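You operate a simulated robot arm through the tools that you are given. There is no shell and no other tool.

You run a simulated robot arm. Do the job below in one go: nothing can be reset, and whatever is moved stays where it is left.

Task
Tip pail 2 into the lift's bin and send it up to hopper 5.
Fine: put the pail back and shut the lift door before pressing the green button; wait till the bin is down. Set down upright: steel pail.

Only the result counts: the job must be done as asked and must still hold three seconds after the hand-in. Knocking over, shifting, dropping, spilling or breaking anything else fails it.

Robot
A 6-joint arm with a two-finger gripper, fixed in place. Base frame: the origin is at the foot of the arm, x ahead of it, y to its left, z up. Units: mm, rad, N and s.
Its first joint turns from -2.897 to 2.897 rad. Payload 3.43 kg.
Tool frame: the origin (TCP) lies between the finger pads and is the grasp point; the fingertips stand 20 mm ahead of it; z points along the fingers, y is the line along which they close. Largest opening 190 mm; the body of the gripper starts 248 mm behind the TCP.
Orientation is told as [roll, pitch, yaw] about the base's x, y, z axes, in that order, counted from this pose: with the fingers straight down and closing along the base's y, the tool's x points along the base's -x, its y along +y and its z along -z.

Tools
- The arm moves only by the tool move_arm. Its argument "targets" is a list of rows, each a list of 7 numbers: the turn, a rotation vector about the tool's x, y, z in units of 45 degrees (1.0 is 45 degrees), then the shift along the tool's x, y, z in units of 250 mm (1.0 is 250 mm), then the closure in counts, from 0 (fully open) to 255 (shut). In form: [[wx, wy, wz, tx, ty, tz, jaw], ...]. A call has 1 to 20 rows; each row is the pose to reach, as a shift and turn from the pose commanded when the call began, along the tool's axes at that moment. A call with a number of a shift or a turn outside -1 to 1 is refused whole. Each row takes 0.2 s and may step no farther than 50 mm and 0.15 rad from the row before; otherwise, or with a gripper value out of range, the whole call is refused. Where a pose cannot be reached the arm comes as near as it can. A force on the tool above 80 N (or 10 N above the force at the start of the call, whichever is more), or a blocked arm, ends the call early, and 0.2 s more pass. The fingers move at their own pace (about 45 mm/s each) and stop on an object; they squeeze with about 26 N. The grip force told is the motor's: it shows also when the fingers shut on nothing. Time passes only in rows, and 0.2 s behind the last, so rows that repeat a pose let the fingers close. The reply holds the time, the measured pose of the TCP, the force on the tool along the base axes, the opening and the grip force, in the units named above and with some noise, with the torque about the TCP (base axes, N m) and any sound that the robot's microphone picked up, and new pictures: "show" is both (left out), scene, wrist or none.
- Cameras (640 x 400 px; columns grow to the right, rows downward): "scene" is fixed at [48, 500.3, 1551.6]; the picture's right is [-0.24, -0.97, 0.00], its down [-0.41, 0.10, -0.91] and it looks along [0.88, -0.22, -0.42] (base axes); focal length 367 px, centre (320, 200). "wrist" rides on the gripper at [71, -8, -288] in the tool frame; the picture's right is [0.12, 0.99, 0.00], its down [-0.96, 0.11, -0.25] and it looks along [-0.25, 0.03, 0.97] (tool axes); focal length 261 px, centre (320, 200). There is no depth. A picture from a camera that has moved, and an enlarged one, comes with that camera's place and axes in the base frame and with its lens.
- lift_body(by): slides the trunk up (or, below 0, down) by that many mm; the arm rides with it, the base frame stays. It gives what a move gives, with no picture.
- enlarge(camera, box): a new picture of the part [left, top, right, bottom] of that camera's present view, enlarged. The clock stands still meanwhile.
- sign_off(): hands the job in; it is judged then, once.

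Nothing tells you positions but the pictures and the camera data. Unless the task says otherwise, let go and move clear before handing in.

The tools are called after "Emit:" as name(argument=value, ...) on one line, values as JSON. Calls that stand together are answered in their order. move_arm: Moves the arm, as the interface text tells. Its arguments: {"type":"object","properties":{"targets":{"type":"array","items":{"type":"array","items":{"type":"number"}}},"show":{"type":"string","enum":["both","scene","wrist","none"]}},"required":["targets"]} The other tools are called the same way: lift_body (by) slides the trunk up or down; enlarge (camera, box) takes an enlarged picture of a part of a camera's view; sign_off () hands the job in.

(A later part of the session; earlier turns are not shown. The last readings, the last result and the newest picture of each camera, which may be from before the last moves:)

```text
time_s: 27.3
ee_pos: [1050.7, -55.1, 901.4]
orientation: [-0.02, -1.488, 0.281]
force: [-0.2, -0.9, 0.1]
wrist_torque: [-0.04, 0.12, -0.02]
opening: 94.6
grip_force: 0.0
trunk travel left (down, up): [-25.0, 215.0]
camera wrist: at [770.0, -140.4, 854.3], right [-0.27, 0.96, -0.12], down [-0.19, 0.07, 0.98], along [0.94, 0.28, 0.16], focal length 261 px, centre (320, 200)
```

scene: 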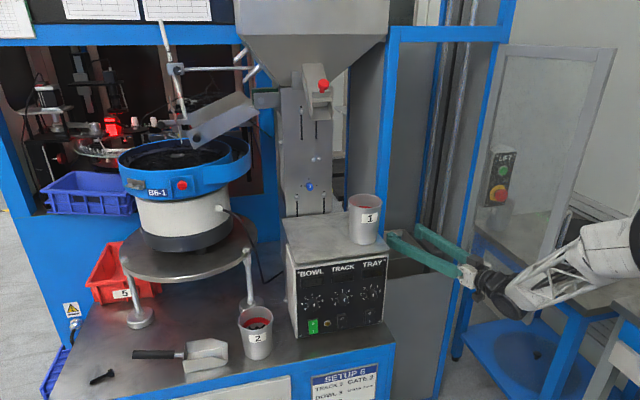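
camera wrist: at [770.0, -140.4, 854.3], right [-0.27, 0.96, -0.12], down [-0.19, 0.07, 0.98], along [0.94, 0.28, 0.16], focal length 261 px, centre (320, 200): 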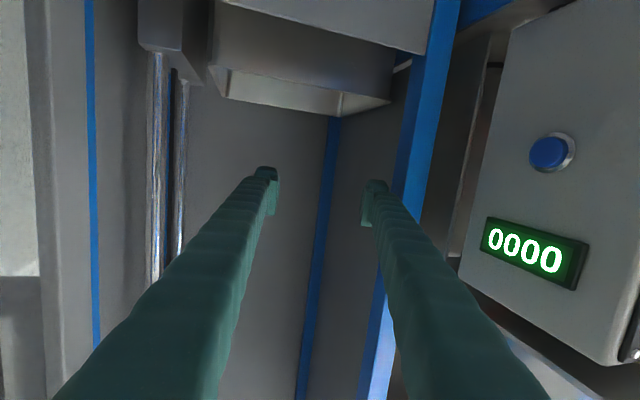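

Clear so far. I continue to (1165, -40, 893) and begin the rehearsal roll, mouth side toward -y.

Emit:
move_arm(targets=[[0, 0, 0, -0.003, -0.02, 0.152, 128], [0, 0, 0, -0.006, -0.04, 0.304, 128], [0, 0, 0, -0.008, -0.06, 0.456, 128], [0, 0, 0.16, -0.008, -0.06, 0.456, 128], [0, 0, 0.33, -0.008, -0.06, 0.456, 128], [0, 0, 0.5, -0.008, -0.06, 0.456, 128], [0, 0, 0.67, -0.008, -0.06, 0.456, 128], [0, 0, 0.84, -0.008, -0.06, 0.456, 128], [0, 0, 1, -0.008, -0.06, 0.456, 128]])

Emit:
move_arm(targets=[[0, 0, 0.16, 0, 0, 0, 128], [0, 0, 0.33, 0, 0, 0, 128], [0, 0, 0.5, 0, 0, 0, 128], [0, 0, 0.67, 0, 0, 0, 128], [0, 0, 0.84, 0, 0, 0, 128], [0, 0, 1, 0, 0, 0, 128]], show="scene")

```text
time_s: 29.3
ee_pos: [1162.5, -40.1, 892.3]
orientation: [1.452, -0.782, -1.224]
force: [-0.3, -0.2, 0.1]
wrist_torque: [0.0, 0.03, 0.02]
opening: 94.4
grip_force: 0.1
trunk travel left (down, up): [-25.0, 215.0]
camera wrist: at [870.4, -73.8, 859.8], right [-0.15, 0.77, 0.62], down [-0.02, -0.63, 0.78], along [0.99, 0.11, 0.11], focal length 261 px, centre (320, 200)
```

scene: 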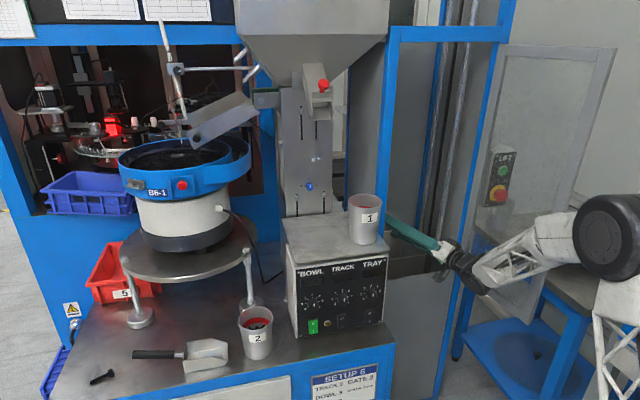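
wrist: 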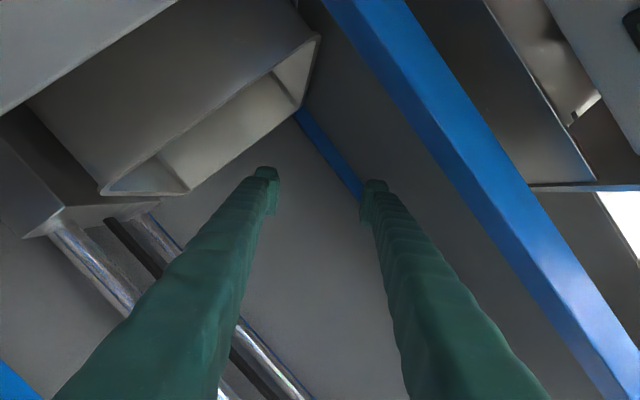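

```text
time_s: 30.7
ee_pos: [1163.4, -38.3, 891.3]
orientation: [1.487, 0.002, -1.31]
force: [0.1, -0.4, 0.8]
wrist_torque: [0.01, -0.02, 0.01]
opening: 94.5
grip_force: 0.1
trunk travel left (down, up): [-25.0, 215.0]
```

scene: 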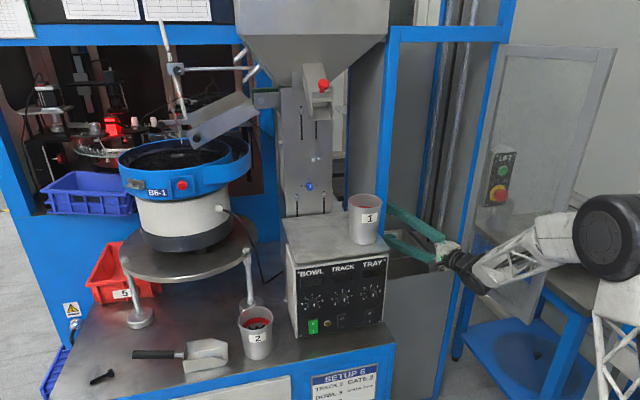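

The 90° roll went well. I try the last 45°.

Emit:
move_arm(targets=[[0, 0, 0.16, 0, 0, 0, 128], [0, 0, 0.33, 0, 0, 0, 128], [0, 0, 0.5, 0, 0, 0, 128], [0, 0, 0.67, 0, 0, 0, 128], [0, 0, 0.84, 0, 0, 0, 128], [0, 0, 1, 0, 0, 0, 128]])

```text
time_s: 32.1
ee_pos: [1164.4, -40.0, 890.4]
orientation: [1.453, 0.782, -1.393]
force: [-0.3, 0.4, -0.1]
wrist_torque: [-0.05, -0.03, -0.04]
opening: 94.8
grip_force: 0.1
trunk travel left (down, up): [-25.0, 215.0]
camera wrist: at [875.7, -60.3, 958.8], right [0.22, -0.58, 0.78], down [-0.09, -0.81, -0.58], along [0.97, 0.06, -0.23], focal length 261 px, centre (320, 200)
```

scene: 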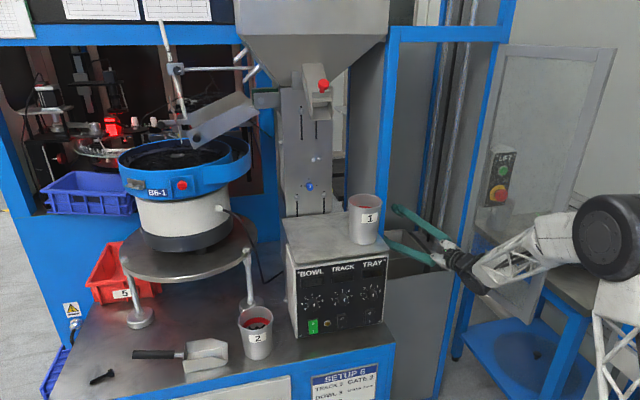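
wrist: 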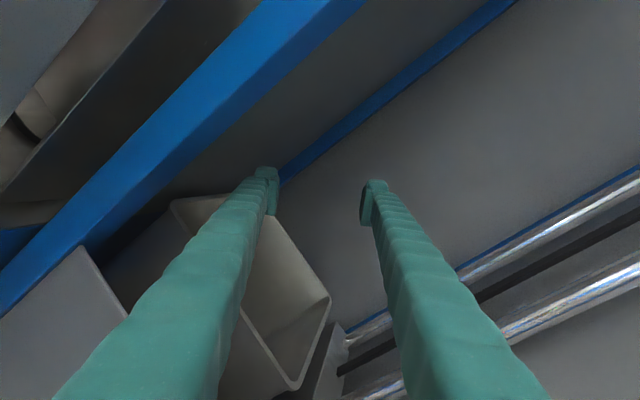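

The whole pouring motion is reachable. I roll back and withdraw from the lift.

Emit:
move_arm(targets=[[0, 0, -0.18, 0, 0, 0, 128], [0, 0, -0.36, 0, 0, 0, 128], [0, 0, -0.54, 0, 0, 0, 128], [0, 0, -0.72, 0, 0, 0, 128], [0, 0, -0.9, 0, 0, 0, 128], [0, 0, -1, 0, 0, 0, 128]], show="none")

Emit:
move_arm(targets=[[0, 0, -0.18, 0, 0, 0, 128], [0, 0, -0.36, 0, 0, 0, 128], [0, 0, -0.54, 0, 0, 0, 128], [0, 0, -0.72, 0, 0, 0, 128], [0, 0, -0.9, 0, 0, 0, 128], [0, 0, -1, 0, 0, 0, 128]], show="none")

Emit:
move_arm(targets=[[0, 0, -0.18, 0, 0, 0, 128], [0, 0, -0.36, 0, 0, 0, 128], [0, 0, -0.54, 0, 0, 0, 128], [0, 0, -0.72, 0, 0, 0, 128], [0, 0, -0.9, 0, 0, 0, 128], [0, 0, -1, 0, 0, 0, 128]], show="wrist")

```text
time_s: 33.5
ee_pos: [1164.0, -39.3, 892.3]
orientation: [1.487, -0.004, -1.308]
force: [-0.2, 0.5, 0.3]
wrist_torque: [0.01, 0.02, 0.02]
opening: 95.0
grip_force: 0.0
trunk travel left (down, up): [-25.0, 215.0]
```

```text
time_s: 34.9
ee_pos: [1163.4, -40.4, 890.2]
orientation: [1.451, -0.786, -1.224]
force: [-0.3, 0.4, -0.5]
wrist_torque: [-0.01, 0.01, 0.03]
opening: 94.5
grip_force: 0.0
trunk travel left (down, up): [-25.0, 215.0]
```

```text
time_s: 36.3
ee_pos: [1162.8, -39.0, 891.4]
orientation: [-0.031, -1.488, 0.295]
force: [0.1, 0.3, -0.1]
wrist_torque: [0.0, -0.03, -0.02]
opening: 94.6
grip_force: 0.1
trunk travel left (down, up): [-25.0, 215.0]
camera wrist: at [882.8, -125.2, 844.5], right [-0.27, 0.96, -0.12], down [-0.19, 0.07, 0.98], along [0.94, 0.28, 0.16], focal length 261 px, centre (320, 200)
```

wrist: 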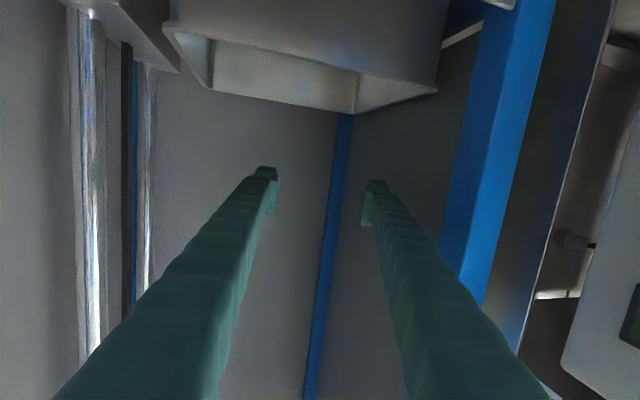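

The hand is level again over the bin. I withdraw to (970, -50, 900) and then to (790, -50, 900).

Emit:
move_arm(targets=[[0, 0, 0, 0.006, 0.032, -0.152, 110], [0, 0, 0, 0.012, 0.063, -0.304, 110], [0, 0, 0, 0.018, 0.095, -0.456, 110], [0, 0, 0, 0.024, 0.126, -0.608, 110], [0, 0, 0, 0.03, 0.158, -0.758, 110]], show="none")

Emit:
move_arm(targets=[[0, 0, 0, 0.01, 0.037, -0.139, 110], [0, 0, 0, 0.02, 0.075, -0.277, 110], [0, 0, 0, 0.03, 0.112, -0.416, 110], [0, 0, 0, 0.04, 0.15, -0.554, 110], [0, 0, 0, 0.05, 0.187, -0.693, 110]])

```text
time_s: 37.5
ee_pos: [968.6, -49.9, 897.8]
orientation: [-0.013, -1.485, 0.276]
force: [-0.2, -0.6, -0.7]
wrist_torque: [0.03, -0.13, 0.05]
opening: 108.2
grip_force: 0.1
trunk travel left (down, up): [-25.0, 215.0]
```

```text
time_s: 38.7
ee_pos: [796.9, -56.1, 909.6]
orientation: [-0.006, -1.483, 0.271]
force: [1.0, 0.2, 0.0]
wrist_torque: [0.03, -0.04, 0.02]
opening: 108.4
grip_force: 0.1
out of reach, approached as far as the arm can: row 5
trunk travel left (down, up): [-25.0, 215.0]
camera wrist: at [517.1, -141.3, 864.4], right [-0.27, 0.96, -0.12], down [-0.19, 0.07, 0.98], along [0.94, 0.29, 0.16], focal length 261 px, centre (320, 200)
```

scene: 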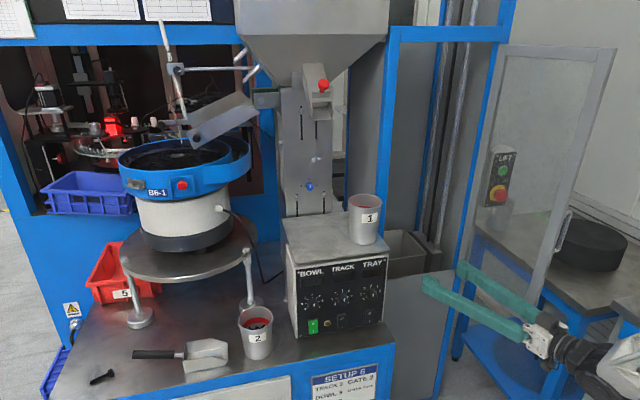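
wrist: 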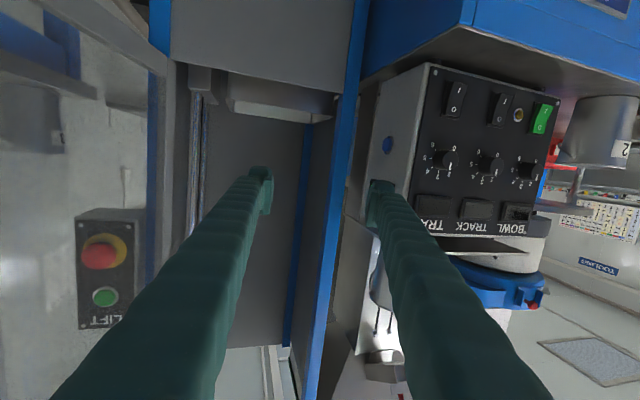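

The close limit lies near x 797 at this height; nothing is touched. I now swing left in front of the control box toward pail 2, turning the hand to 30° yaw.

Emit:
move_arm(targets=[[-0.03, 0.01, -0.003, -0.1, 0.05, 0.03, 110], [-0.09, 0.02, -0.008, -0.2, 0.2, 0.06, 110], [-0.15, 0.03, -0.013, -0.21, 0.35, 0.09, 110], [-0.21, 0.04, -0.018, -0.213, 0.5, 0.12, 110], [-0.27, 0.055, -0.023, -0.215, 0.65, 0.15, 110], [-0.327, 0.066, -0.029, -0.216, 0.802, 0.172, 110]], show="wrist")

```text
time_s: 40.1
ee_pos: [793.1, 152.1, 957.8]
orientation: [0.033, -1.437, 0.486]
force: [-0.4, 0.1, 0.0]
wrist_torque: [0.01, -0.03, 0.05]
opening: 108.0
grip_force: 0.0
trunk travel left (down, up): [-25.0, 215.0]
camera wrist: at [543.0, -3.7, 926.8], right [-0.51, 0.85, -0.11], down [-0.15, 0.04, 0.99], along [0.85, 0.52, 0.11], focal length 261 px, centre (320, 200)
```

wrist: 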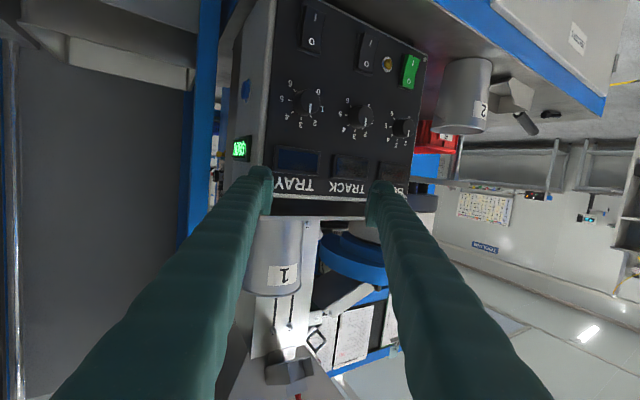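

Pail 2 is in view at upper right of the wrist picture. I move to above its pre-grasp spot at (760, 385, 940) with the hand yawed 45°.

Emit:
move_arm(targets=[[-0.056, 0.016, -0.007, 0.004, 0.146, 0.059, 110], [-0.112, 0.032, -0.015, 0.008, 0.292, 0.118, 110], [-0.168, 0.048, -0.022, 0.012, 0.437, 0.177, 110], [-0.224, 0.064, -0.03, 0.017, 0.583, 0.236, 110], [-0.28, 0.08, -0.037, 0.021, 0.729, 0.295, 110], [-0.336, 0.096, -0.045, 0.025, 0.875, 0.354, 110]])

```text
time_s: 41.5
ee_pos: [757.9, 385.3, 941.6]
orientation: [0.071, -1.363, 0.715]
force: [0.4, -0.5, -0.3]
wrist_torque: [0.0, -0.01, 0.02]
opening: 108.1
grip_force: 0.1
trunk travel left (down, up): [-25.0, 215.0]
camera wrist: at [554.4, 169.0, 932.3], right [-0.72, 0.68, -0.1], down [-0.1, 0.04, 0.99], along [0.68, 0.73, 0.04], focal length 261 px, centre (320, 200)
```

scene: 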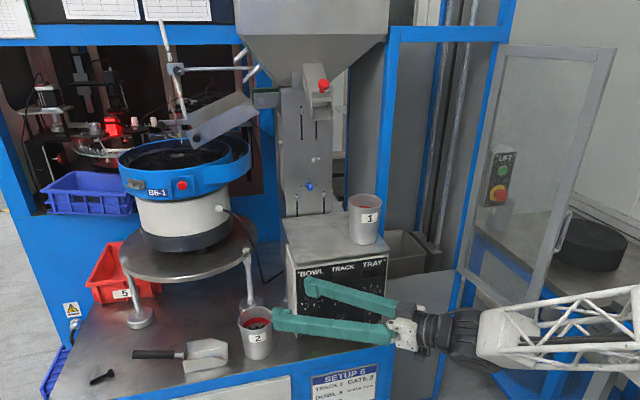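
wrist: 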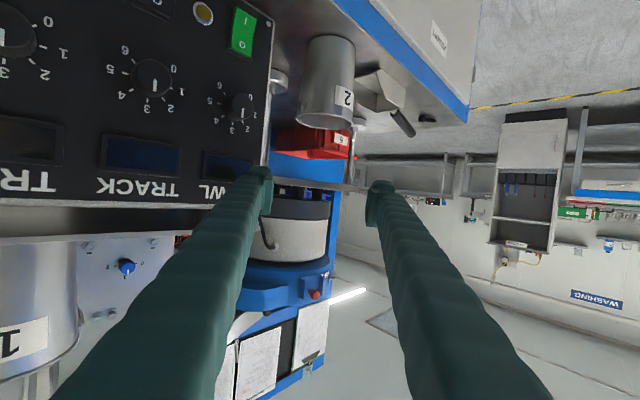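

Pail 2 is centred in the hand's line at about (857, 483), base z 693, rim z 819. I lower the trunk by the last 25 mm and then come down in front of the pail.

Emit:
lift_body(by=-25)

Emit:
move_arm(targets=[[0, 0, 0, 0.1, 0, 0.03, 110], [0, 0, 0, 0.2, 0, 0.06, 110], [0, 0, 0, 0.3, 0, 0.1, 110], [0, 0, 0, 0.4, 0, 0.14, 110]])

```text
time_s: 42.2
ee_pos: [757.8, 385.6, 915.7]
orientation: [0.071, -1.363, 0.716]
force: [0.3, -0.9, -0.5]
wrist_torque: [0.0, 0.02, -0.01]
opening: 108.3
grip_force: 0.1
trunk travel left (down, up): [0.0, 240.0]
```

```text
time_s: 43.2
ee_pos: [765.6, 395.1, 812.7]
orientation: [0.067, -1.361, 0.72]
force: [-0.5, -1.1, 0.8]
wrist_torque: [-0.08, 0.03, -0.04]
opening: 108.2
grip_force: 0.1
trunk travel left (down, up): [0.0, 240.0]
camera wrist: at [561.9, 179.1, 802.7], right [-0.72, 0.69, -0.1], down [-0.1, 0.04, 0.99], along [0.69, 0.73, 0.04], focal length 261 px, centre (320, 200)
```

scene: 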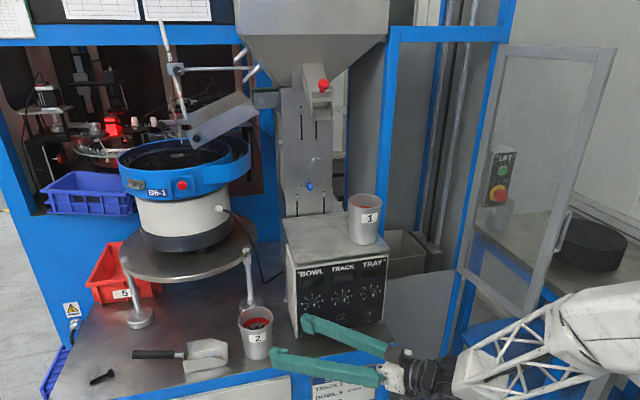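
wrist: 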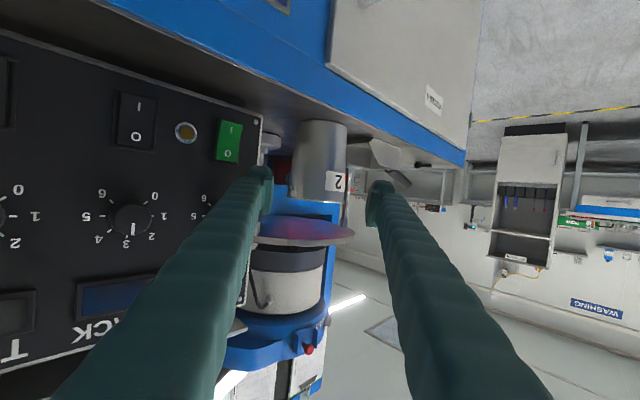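

The pail is centred between the fingers. I come down to grasp height, z about 752.

Emit:
move_arm(targets=[[0, 0, 0, 0.114, -0.002, 0.053, 110], [0, 0, 0, 0.227, -0.004, 0.106, 110]])

```text
time_s: 43.8
ee_pos: [775.8, 406.7, 750.8]
orientation: [0.068, -1.362, 0.719]
force: [-0.8, 0.5, 0.3]
wrist_torque: [-0.08, 0.06, -0.03]
opening: 108.2
grip_force: 0.0
trunk travel left (down, up): [0.0, 240.0]
camera wrist: at [571.9, 190.2, 740.5], right [-0.72, 0.69, -0.1], down [-0.1, 0.04, 0.99], along [0.69, 0.73, 0.04], focal length 261 px, centre (320, 200)
```

scene: 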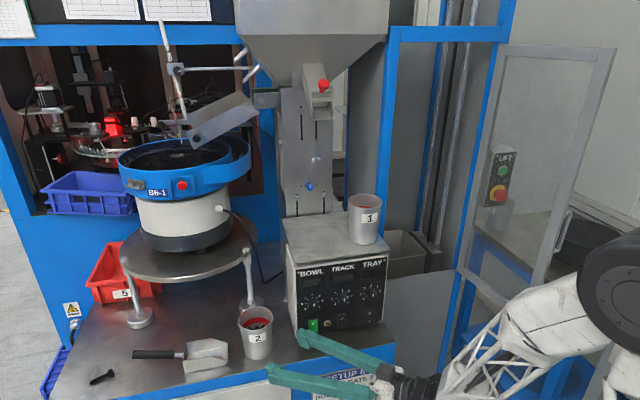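
wrist: 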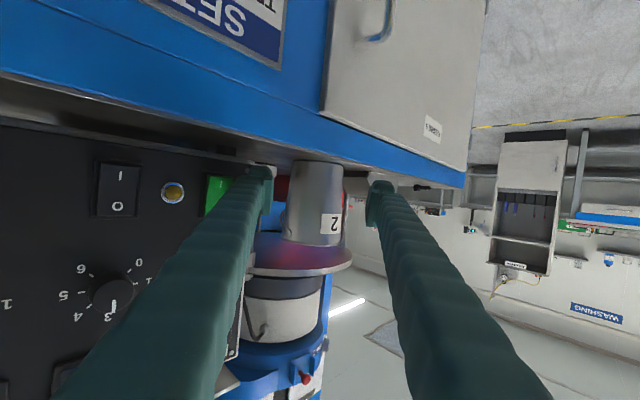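

Reach holds at grasp height with the pail centred. I advance about 110 mm so the fingers straddle it.

Emit:
move_arm(targets=[[0, 0, 0, -0.018, -0.003, 0.09, 110], [0, 0, 0, -0.038, -0.005, 0.18, 110], [0, 0, 0, -0.057, -0.008, 0.27, 110], [0, 0, 0, -0.075, -0.01, 0.355, 110], [0, 0, 0, -0.091, -0.012, 0.43, 110]])

Emit:
enlarge(camera="scene", box=[210, 290, 330, 390])

Emit:
enlarge(camera="wrist", box=[240, 100, 400, 260])

```text
time_s: 45.0
ee_pos: [856.5, 482.1, 750.1]
orientation: [0.073, -1.362, 0.716]
force: [1.1, -0.4, -0.3]
wrist_torque: [-0.01, 0.0, 0.03]
opening: 108.5
grip_force: 0.0
trunk travel left (down, up): [0.0, 240.0]
camera wrist: at [653.2, 265.8, 740.1], right [-0.72, 0.69, -0.1], down [-0.1, 0.04, 0.99], along [0.69, 0.73, 0.04], focal length 261 px, centre (320, 200)
```

scene: 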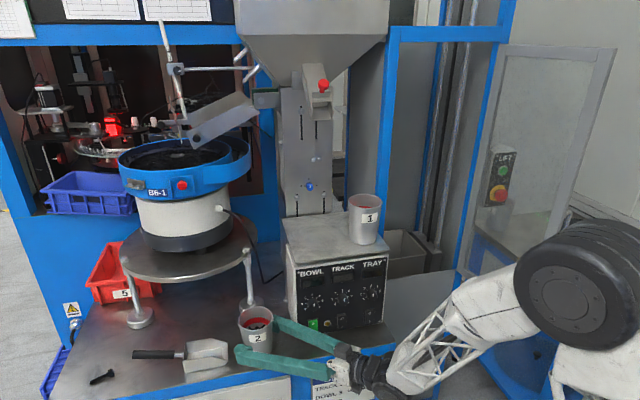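
wrist: 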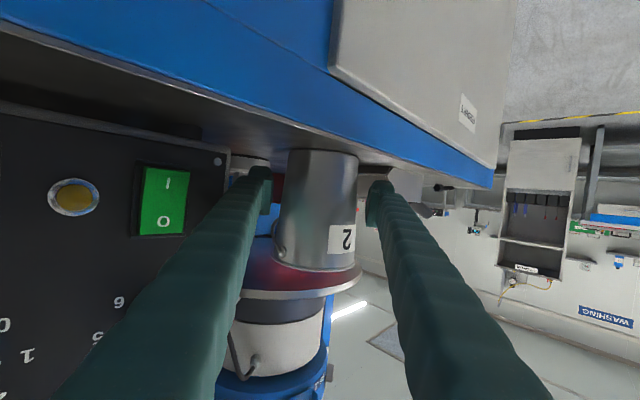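

```text
4.00 times, centred on (270, 340) of scene
camera zoom: at [48.0, 500.3, 1551.6], right [-0.24, -0.97, 0.0], down [-0.41, 0.1, -0.91], along [0.88, -0.22, -0.42], focal length 1467 px, centre (520, -360)
```

zoom: 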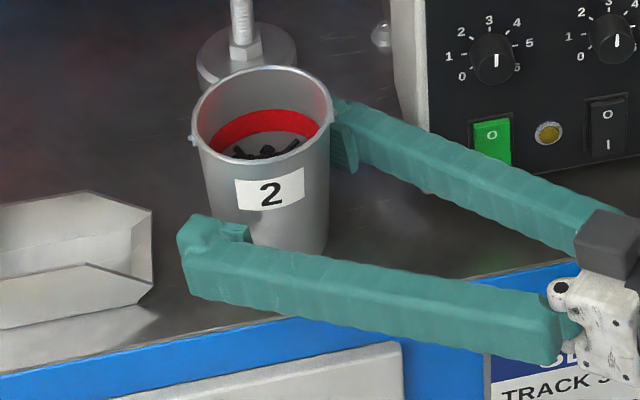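

```text
2.50 times, centred on (320, 180) of wrist
camera zoom: at [653.2, 265.8, 740.1], right [-0.72, 0.69, -0.1], down [-0.1, 0.04, 0.99], along [0.69, 0.73, 0.04], focal length 652 px, centre (320, 250)
```

zoom: 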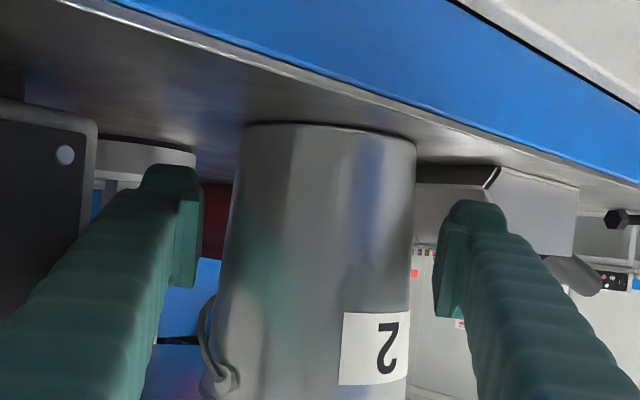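

The fingers straddle pail 2 well; the pail lies about 6 mm further. I advance those few millimetres and close.

Emit:
move_arm(targets=[[0, 0, 0, -0.005, 0, 0.024, 110], [0, 0, 0, -0.005, 0, 0.024, 255], [0, 0, 0, -0.005, 0, 0.024, 255], [0, 0, 0, -0.005, 0, 0.024, 255], [0, 0, 0, -0.005, 0, 0.024, 255]])

Emit:
enlarge(camera="scene", box=[210, 290, 330, 390])

```text
time_s: 46.2
ee_pos: [860.4, 485.7, 750.1]
orientation: [0.07, -1.362, 0.715]
force: [3.0, -1.4, 0.5]
wrist_torque: [0.05, 0.05, -0.01]
opening: 87.2
grip_force: 26.2
trunk travel left (down, up): [0.0, 240.0]
camera wrist: at [657.4, 270.2, 740.1], right [-0.72, 0.69, -0.1], down [-0.1, 0.04, 0.99], along [0.69, 0.73, 0.04], focal length 261 px, centre (320, 200)
```

scene: 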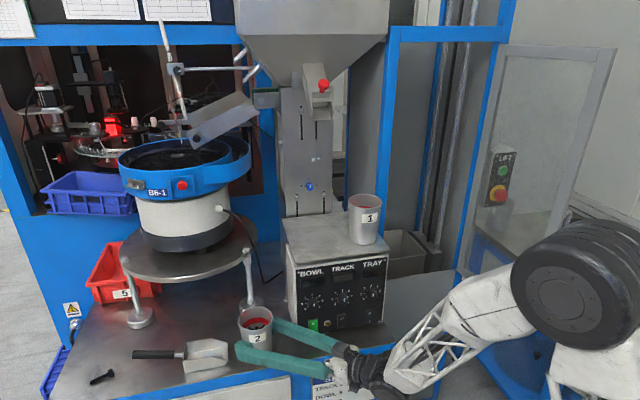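
wrist: 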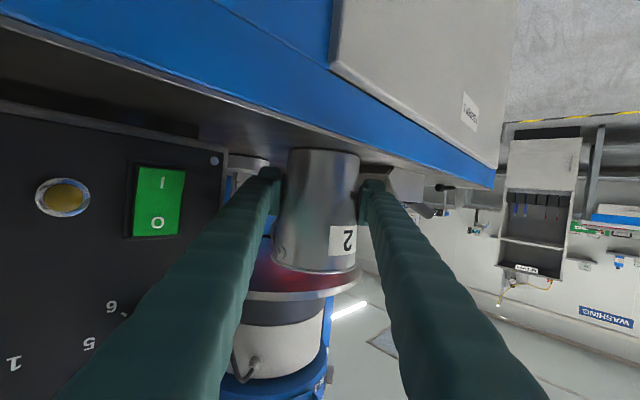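

```text
4.00 times, centred on (270, 340) of scene
camera zoom: at [48.0, 500.3, 1551.6], right [-0.24, -0.97, 0.0], down [-0.41, 0.1, -0.91], along [0.88, -0.22, -0.42], focal length 1467 px, centre (520, -360)
```

zoom: 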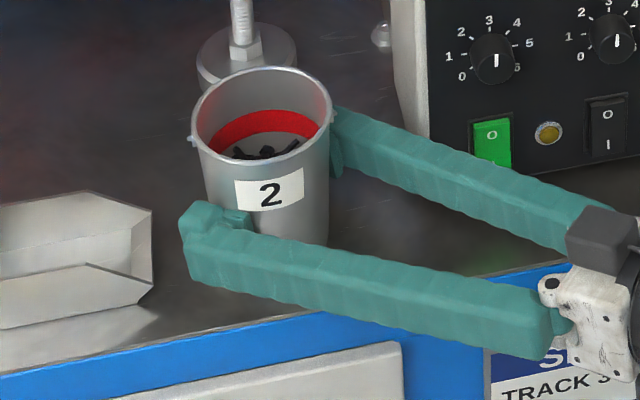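

Pail 2 is held (opening 87 mm, 26 N). I lift it 40 mm straight up and check.

Emit:
move_arm(targets=[[0, 0, 0, -0.039, 0.001, -0.008, 255], [0, 0, 0, -0.078, 0.001, -0.016, 255], [0, 0, 0, -0.117, 0.002, -0.025, 255], [0, 0, 0, -0.157, 0.003, -0.033, 255]])

Emit:
enlarge(camera="scene", box=[210, 290, 330, 390])

```text
time_s: 47.2
ee_pos: [861.1, 486.4, 789.0]
orientation: [0.073, -1.361, 0.714]
force: [-0.2, 0.6, -8.3]
wrist_torque: [0.04, -0.05, 0.04]
opening: 87.2
grip_force: 26.3
trunk travel left (down, up): [0.0, 240.0]
camera wrist: at [657.3, 270.6, 779.6], right [-0.72, 0.69, -0.1], down [-0.1, 0.04, 0.99], along [0.69, 0.73, 0.04], focal length 261 px, centre (320, 200)
```

scene: 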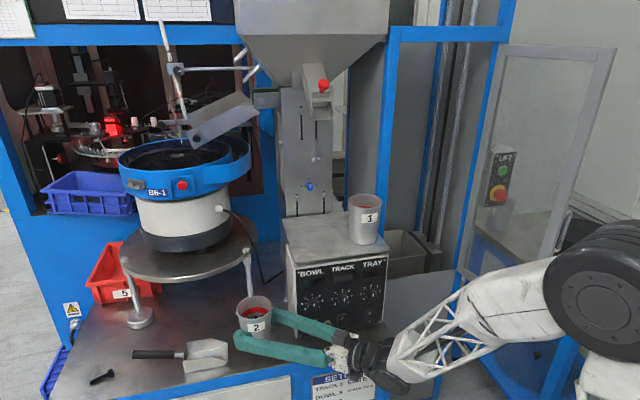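
wrist: 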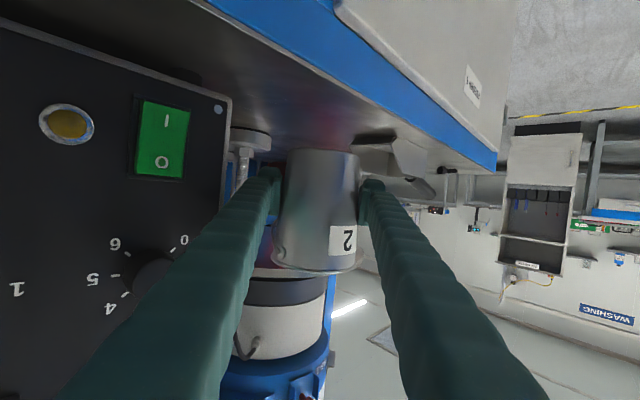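

```text
4.00 times, centred on (270, 340) of scene
camera zoom: at [48.0, 500.3, 1551.6], right [-0.24, -0.97, 0.0], down [-0.41, 0.1, -0.91], along [0.88, -0.22, -0.42], focal length 1467 px, centre (520, -360)
```

zoom: 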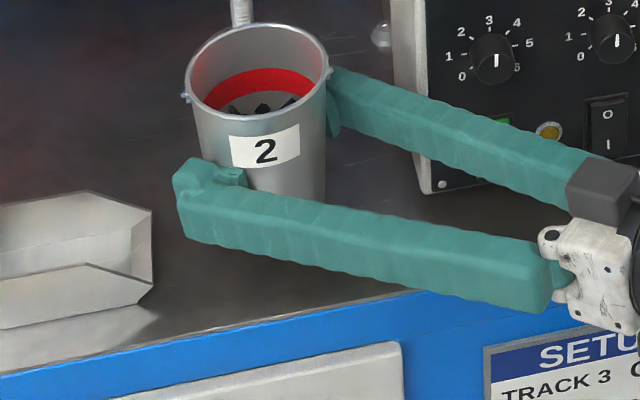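

The pail hangs upright and weighs about 8 N. I back it away diagonally and upward to (760, 385, 930).

Emit:
move_arm(targets=[[0, 0, 0, -0.06, 0.001, -0.06, 255], [0, 0, 0, -0.13, 0.002, -0.16, 255], [0, 0, 0, -0.2, 0.003, -0.27, 255], [0, 0, 0, -0.27, 0.004, -0.38, 255], [0, 0, 0, -0.33, 0.006, -0.49, 255], [0, 0, 0, -0.39, 0.007, -0.59, 255], [0, 0, 0, -0.434, 0.008, -0.675, 255]], show="scene")

```text
time_s: 48.8
ee_pos: [759.1, 385.0, 930.1]
orientation: [0.075, -1.36, 0.714]
force: [1.5, 0.4, -8.8]
wrist_torque: [0.1, -0.05, 0.06]
opening: 87.2
grip_force: 26.3
trunk travel left (down, up): [0.0, 240.0]
```

scene: 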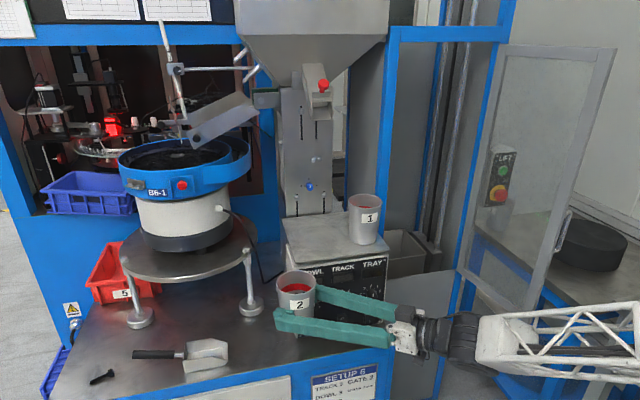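

The pail stays upright. I carry it right, in front of the control box, to (785, 150, 955), turning only about the vertical.

Emit:
move_arm(targets=[[0.042, -0.0006, 0.009, 0.002, -0.092, -0.075, 255], [0.083, -0.001, 0.018, 0.004, -0.184, -0.151, 255], [0.125, -0.002, 0.027, 0.006, -0.276, -0.226, 255], [0.166, -0.0025, 0.036, 0.0075, -0.368, -0.301, 255], [0.208, -0.003, 0.044, 0.009, -0.46, -0.377, 255], [0.25, -0.004, 0.053, 0.011, -0.552, -0.452, 255], [0.291, -0.0045, 0.062, 0.013, -0.644, -0.528, 255], [0.3326, -0.005, 0.071, 0.015, -0.736, -0.603, 255]], show="scene")

```text
time_s: 50.6
ee_pos: [784.0, 150.0, 956.0]
orientation: [0.071, -1.361, 0.452]
force: [-0.3, 0.6, -7.1]
wrist_torque: [-0.04, -0.01, 0.0]
opening: 87.0
grip_force: 26.1
trunk travel left (down, up): [0.0, 240.0]
```

scene: 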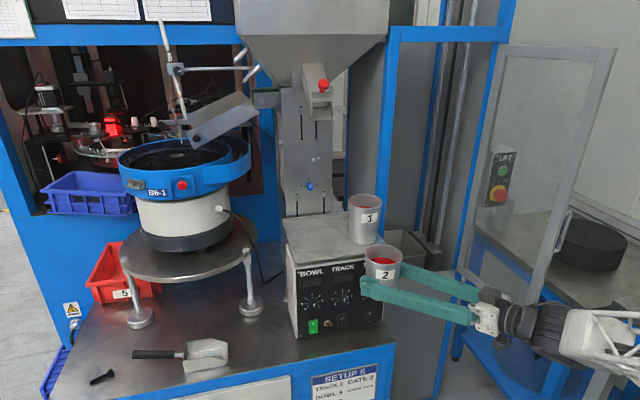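

Still upright and clear of pail 1 and the box. I carry on to the front of the lift doorway at (805, -60, 920).

Emit:
move_arm(targets=[[0.041, -0.0006, 0.009, 0.025, -0.0965, -0.039, 255], [0.082, -0.001, 0.0175, 0.05, -0.193, -0.0775, 255], [0.123, -0.002, 0.026, 0.076, -0.29, -0.116, 255], [0.164, -0.0025, 0.035, 0.101, -0.386, -0.155, 255], [0.206, -0.003, 0.044, 0.126, -0.4825, -0.194, 255], [0.247, -0.004, 0.0525, 0.151, -0.579, -0.2325, 255], [0.288, -0.0045, 0.061, 0.177, -0.6755, -0.271, 255], [0.3289, -0.005, 0.07, 0.202, -0.772, -0.31, 255]], show="scene")

```text
time_s: 52.4
ee_pos: [806.6, -59.3, 919.6]
orientation: [0.071, -1.362, 0.186]
force: [0.5, 1.0, -7.6]
wrist_torque: [0.0, 0.0, -0.03]
opening: 87.4
grip_force: 26.0
trunk travel left (down, up): [0.0, 240.0]
```

scene: 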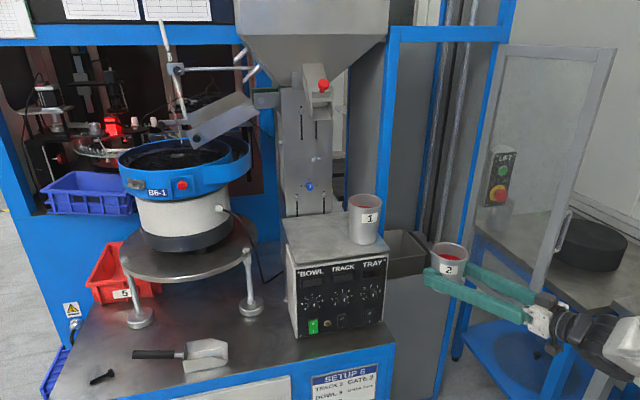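

The pail is before the doorway. I carry it in along y about -85 to x 1000.

Emit:
move_arm(targets=[[0, 0, 0, -0.019, -0.05, 0.119, 255], [0, 0, 0, -0.038, -0.099, 0.239, 255], [0, 0, 0, -0.058, -0.149, 0.358, 255], [0, 0, 0, -0.077, -0.198, 0.477, 255], [0, 0, 0, -0.096, -0.248, 0.597, 255], [0, 0, 0, -0.115, -0.297, 0.716, 255]])

```text
time_s: 53.8
ee_pos: [998.8, -86.9, 910.6]
orientation: [0.074, -1.362, 0.183]
force: [-0.3, 1.1, -5.4]
wrist_torque: [-0.05, 0.08, -0.04]
opening: 86.8
grip_force: 26.0
trunk travel left (down, up): [0.0, 240.0]
camera wrist: at [715.5, -169.5, 901.7], right [-0.27, 0.96, -0.1], down [-0.07, 0.09, 0.99], along [0.96, 0.28, 0.04], focal length 261 px, centre (320, 200)
```

scene: 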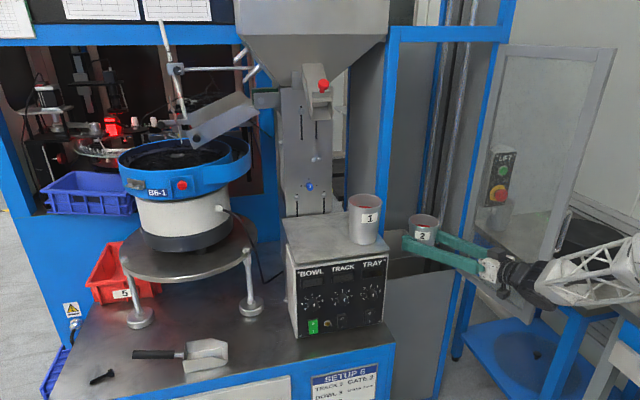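
wrist: 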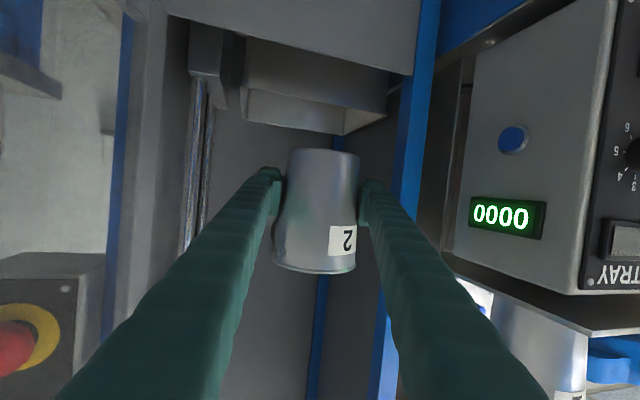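

The pail passes the doorway cleanly. I bring it over the bin to (1170, -45, 905).

Emit:
move_arm(targets=[[0, 0, 0, -0.021, -0.002, 0.115, 255], [0, 0, 0, -0.042, -0.003, 0.231, 255], [0, 0, 0, -0.063, -0.005, 0.346, 255], [0, 0, 0, -0.084, -0.007, 0.462, 255], [0, 0, 0, -0.105, -0.008, 0.577, 255], [0, 0, 0, -0.126, -0.01, 0.693, 255]])

```text
time_s: 55.2
ee_pos: [1172.0, -44.6, 904.9]
orientation: [0.072, -1.362, 0.184]
force: [-0.9, -1.2, -6.6]
wrist_torque: [-0.04, 0.05, 0.02]
opening: 87.0
grip_force: 26.1
trunk travel left (down, up): [0.0, 240.0]
camera wrist: at [887.8, -128.2, 895.4], right [-0.27, 0.96, -0.1], down [-0.07, 0.09, 0.99], along [0.96, 0.28, 0.04], focal length 261 px, centre (320, 200)
```

scene: 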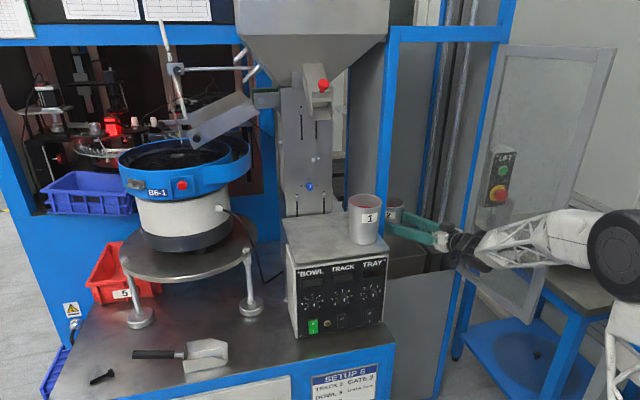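
wrist: 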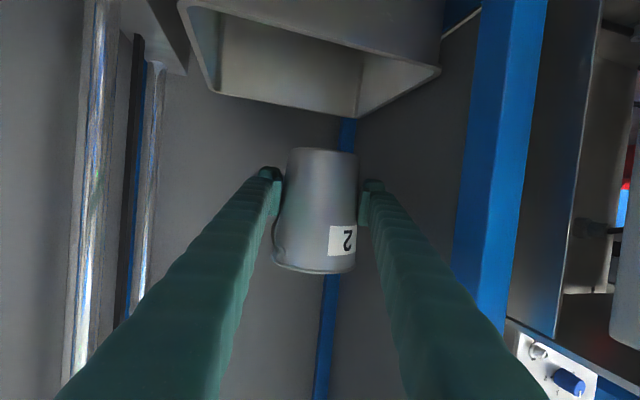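

The pail is over the bin (rim y -177 to 23, x 1082–1265). I start tipping it toward -y, watching the grip.

Emit:
move_arm(targets=[[0, 0, 0.125, 0, 0, 0, 255], [0, 0, 0.25, 0, 0, 0, 255], [0, 0, 0.375, 0, 0, 0, 255], [0, 0, 0.5, 0, 0, 0, 255], [0, 0, 0.625, 0, 0, 0, 255], [0, 0, 0.75, 0, 0, 0, 255], [0, 0, 0.875, 0, 0, 0, 255], [0, 0, 1, 0, 0, 0, 255]], show="wrist")

Emit:
move_arm(targets=[[0, 0, 0.1, 0, 0, 0, 255], [0, 0, 0.2, 0, 0, 0, 255], [0, 0, 0.3, 0, 0, 0, 255], [0, 0, 0.4, 0, 0, 0, 255], [0, 0, 0.5, 0, 0, 0, 255], [0, 0, 0.6, 0, 0, 0, 255], [0, 0, 0.7, 0, 0, 0, 255], [0, 0, 0.8, 0, 0, 0, 255], [0, 0, 0.9, 0, 0, 0, 255], [0, 0, 1, 0, 0, 0, 255]], show="wrist")

```text
time_s: 57.0
ee_pos: [1170.0, -44.9, 904.3]
orientation: [1.285, -0.746, -1.112]
force: [0.6, -0.3, -7.3]
wrist_torque: [0.0, 0.0, -0.03]
opening: 87.1
grip_force: 25.6
trunk travel left (down, up): [0.0, 240.0]
camera wrist: at [876.7, -76.8, 910.0], right [-0.07, 0.78, 0.62], down [0.07, -0.61, 0.79], along [0.99, 0.1, -0.01], focal length 261 px, centre (320, 200)
```

wrist: 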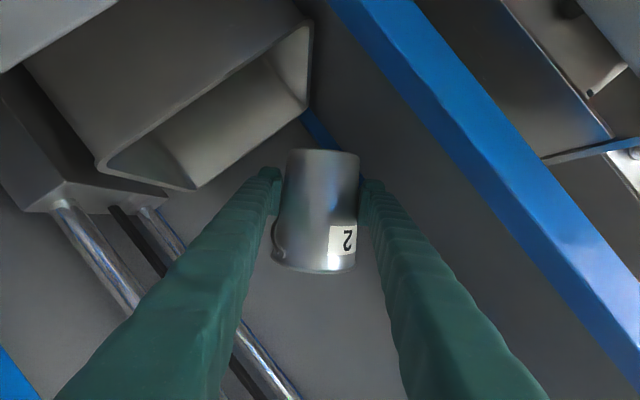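

```text
time_s: 59.2
ee_pos: [1171.9, -43.4, 906.1]
orientation: [1.362, 0.016, -1.317]
force: [0.1, 0.4, -6.1]
wrist_torque: [0.03, -0.01, 0.03]
opening: 87.3
grip_force: 25.5
trunk travel left (down, up): [0.0, 240.0]
camera wrist: at [879.5, -49.3, 957.4], right [0.17, 0.15, 0.97], down [0.03, -0.99, 0.15], along [0.98, 0.01, -0.18], focal length 261 px, centre (320, 200)
```

wrist: 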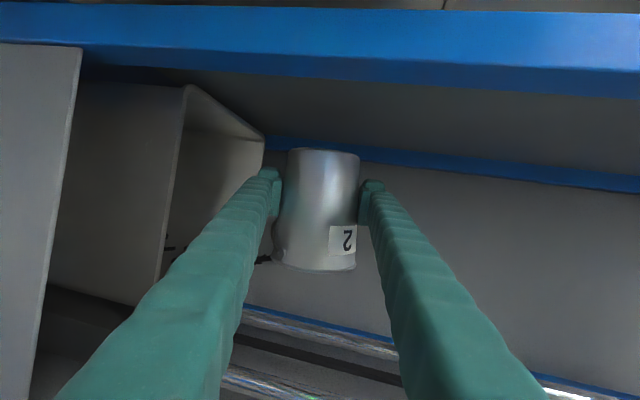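

Bits are falling from the mouth within the bin's width. I continue tipping slowly to 135°.

Emit:
move_arm(targets=[[0, 0, 0.08, 0, 0, 0, 255], [0, 0, 0.16, 0, 0, 0, 255], [0, 0, 0.24, 0, 0, 0, 255], [0, 0, 0.32, 0, 0, 0, 255], [0, 0, 0.4, 0, 0, 0, 255], [0, 0, 0.5, 0, 0, 0, 255], [0, 0, 0.6, 0, 0, 0, 255], [0, 0, 0.7, 0, 0, 0, 255], [0, 0, 0.8, 0, 0, 0, 255], [0, 0, 0.9, 0, 0, 0, 255], [0, 0, 1, 0, 0, 0, 255]])

```text
time_s: 61.6
ee_pos: [1169.9, -43.5, 904.2]
orientation: [1.28, 0.777, -1.523]
force: [0.9, 0.7, -2.3]
wrist_torque: [0.03, -0.01, 0.03]
opening: 86.5
grip_force: 25.9
trunk travel left (down, up): [0.0, 240.0]
camera wrist: at [892.8, -60.3, 1005.5], right [0.31, -0.57, 0.76], down [-0.17, -0.82, -0.55], along [0.94, 0.04, -0.35], focal length 261 px, centre (320, 200)
```

scene: 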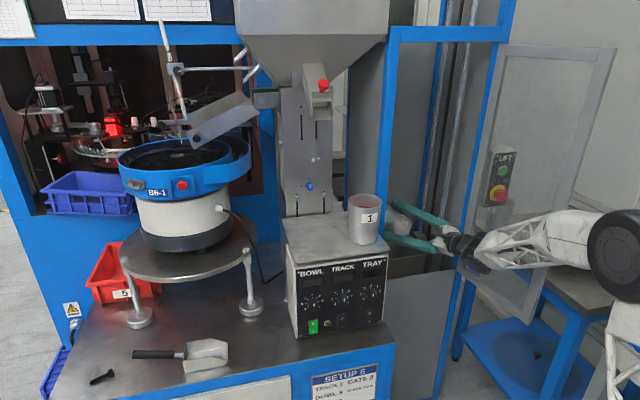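
wrist: 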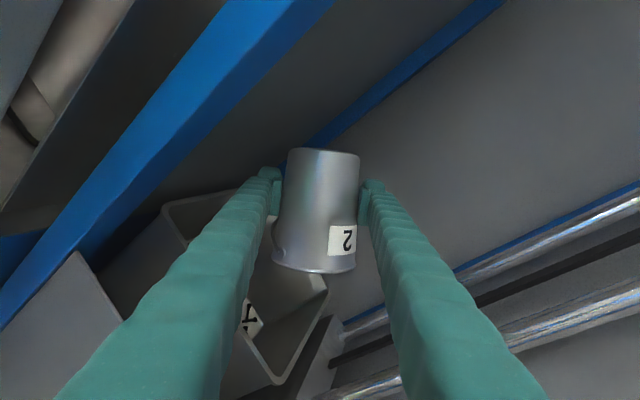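

The load has dropped to about 2 N, so most has gone out. I look closely at what lies in the bin.

Emit:
enlarge(camera="wrist", box=[150, 180, 350, 390])

Emit:
move_arm(targets=[[0, 0, 0.1, 0, 0, 0, 255], [0, 0, 0.2, 0, 0, 0, 255], [0, 0, 0.3, 0, 0, 0, 255], [0, 0, 0.4, 0, 0, 0, 255], [0, 0, 0.5, 0, 0, 0, 255], [0, 0, 0.6, 0, 0, 0, 255], [0, 0, 0.6, 0, 0, 0, 255], [0, 0, 0.6, 0, 0, 0, 255]], show="wrist")

```text
1.90 times, centred on (250, 285) of wrist
camera zoom: at [892.8, -60.3, 1005.5], right [0.31, -0.57, 0.76], down [-0.17, -0.82, -0.55], along [0.94, 0.04, -0.35], focal length 496 px, centre (453, 38)
```

zoom: 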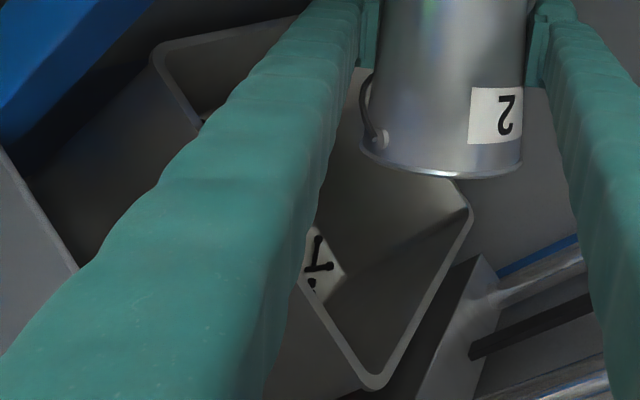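

```text
time_s: 63.1
ee_pos: [1162.1, -16.3, 867.4]
orientation: [1.132, 1.15, -1.854]
force: [-14.7, -120.6, -2.9]
wrist_torque: [0.85, -0.33, 13.01]
opening: 86.5
grip_force: 26.1
out of reach, approached as far as the arm can: row 1, 2, 3, 4, 5, 6, 7
trunk travel left (down, up): [0.0, 240.0]
stopped in row 7: the force on the tool passed its limit at 90 N (the readings are from after the stop); the commanded pose is now the measured one
camera wrist: at [886.5, -15.3, 977.9], right [0.19, -0.86, 0.48], down [-0.33, -0.51, -0.79], along [0.92, -0.01, -0.38], focal length 261 px, centre (320, 200)
```

wrist: 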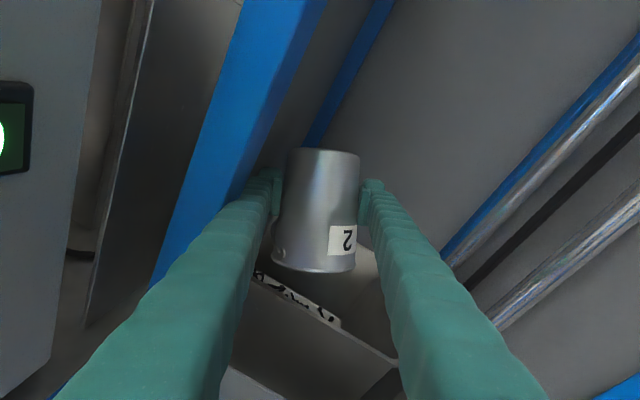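

The roll met a joint limit and drifted the hand against the left post, so I back off right away to -y and up, rolling back a little.

Emit:
move_arm(targets=[[0, 0, -0.05, 0.02, 0.05, -0.01, 255], [0, 0, -0.15, 0.04, 0.1, -0.02, 255], [0, 0, -0.25, 0.06, 0.14, -0.03, 255], [0, 0, -0.35, 0.073, 0.18, -0.04, 255]])

```text
time_s: 64.1
ee_pos: [1162.3, -14.1, 909.9]
orientation: [1.303, 0.886, -1.626]
force: [-0.5, -0.8, -2.2]
wrist_torque: [0.01, -0.1, 0.16]
opening: 86.6
grip_force: 26.2
trunk travel left (down, up): [0.0, 240.0]
camera wrist: at [883.1, -9.0, 1005.8], right [0.23, -0.68, 0.7], down [-0.25, -0.73, -0.63], along [0.94, -0.03, -0.33], focal length 261 px, centre (320, 200)
```

scene: 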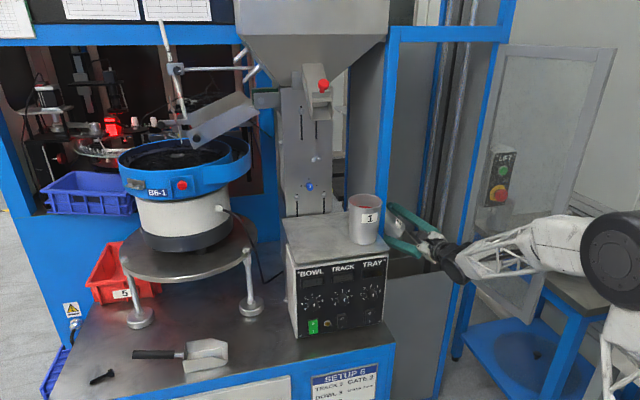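
wrist: 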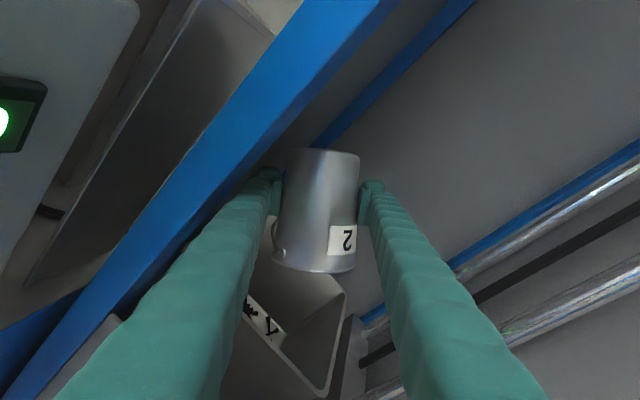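

Free again, with the pail still held. I shift back to y about -45 and start rolling the pail upright.

Emit:
move_arm(targets=[[0, 0, 0, -0.044, 0.057, 0.005, 255], [0, 0, 0, -0.087, 0.113, 0.01, 255], [0, 0, 0, -0.087, 0.113, 0.01, 255], [0, 0, -0.16, -0.087, 0.113, 0.01, 255], [0, 0, -0.33, -0.087, 0.113, 0.01, 255], [0, 0, -0.5, -0.087, 0.113, 0.01, 255], [0, 0, -0.67, -0.087, 0.113, 0.01, 255], [0, 0, -0.84, -0.087, 0.113, 0.01, 255], [0, 0, -1, -0.087, 0.113, 0.01, 255]], show="wrist")

```text
time_s: 66.1
ee_pos: [1170.1, -60.7, 903.2]
orientation: [1.395, 0.117, -1.447]
force: [-0.5, -0.4, -2.1]
wrist_torque: [0.01, 0.02, -0.01]
opening: 86.5
grip_force: 25.8
trunk travel left (down, up): [0.0, 240.0]
camera wrist: at [879.5, -32.6, 952.3], right [0.17, 0.03, 0.99], down [-0.1, -0.99, 0.04], along [0.98, -0.11, -0.17], focal length 261 px, centre (320, 200)
```

wrist: 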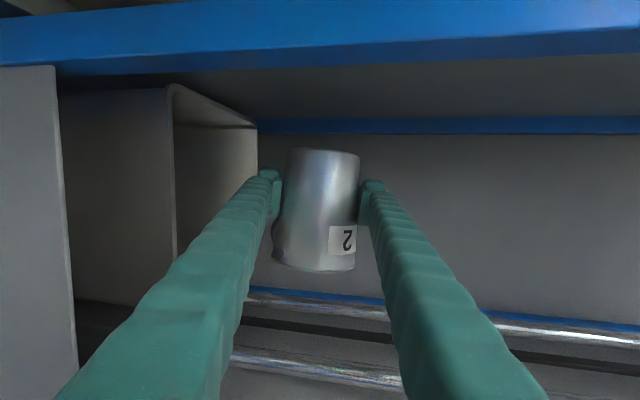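

Continuing the roll back to upright.

Emit:
move_arm(targets=[[0, 0, -0.16, 0, 0, 0, 255], [0, 0, -0.33, 0, 0, 0, 255], [0, 0, -0.5, 0, 0, 0, 255], [0, 0, -0.67, 0, 0, 0, 255], [0, 0, -0.84, 0, 0, 0, 255], [0, 0, -1, 0, 0, 0, 255]], show="none")

Emit:
move_arm(targets=[[0, 0, -0.16, 0, 0, 0, 255], [0, 0, -0.33, 0, 0, 0, 255], [0, 0, -0.5, 0, 0, 0, 255], [0, 0, -0.67, 0, 0, 0, 255], [0, 0, -0.84, 0, 0, 0, 255], [0, 0, -1, 0, 0, 0, 255]])

```text
time_s: 67.5
ee_pos: [1170.3, -61.5, 903.1]
orientation: [1.353, -0.658, -1.294]
force: [-0.2, -0.1, -2.0]
wrist_torque: [-0.01, -0.01, 0.01]
opening: 86.6
grip_force: 25.6
trunk travel left (down, up): [0.0, 240.0]
```

```text
time_s: 68.9
ee_pos: [1169.6, -61.4, 903.5]
orientation: [0.595, -1.361, -0.459]
force: [-0.3, 0.2, -2.1]
wrist_torque: [-0.02, -0.02, 0.02]
opening: 86.6
grip_force: 25.9
trunk travel left (down, up): [0.0, 240.0]
camera wrist: at [877.2, -104.0, 882.3], right [-0.14, 0.99, 0.0], down [-0.08, -0.01, 1.0], along [0.99, 0.14, 0.08], focal length 261 px, centre (320, 200)
```

scene: 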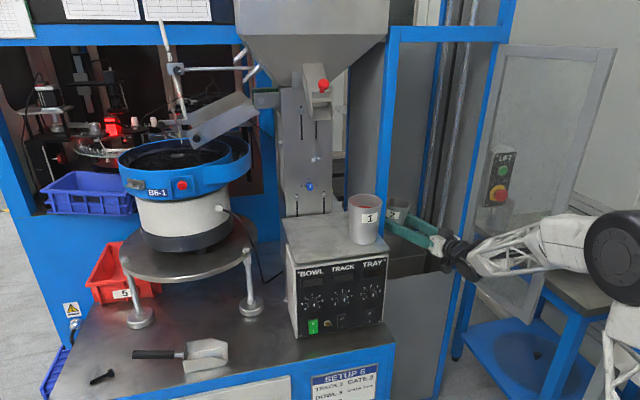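
wrist: 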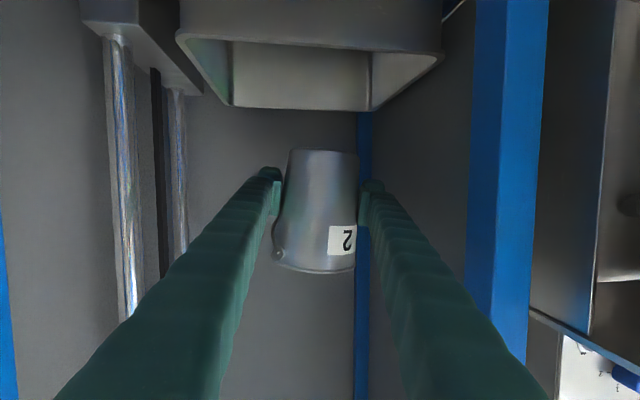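

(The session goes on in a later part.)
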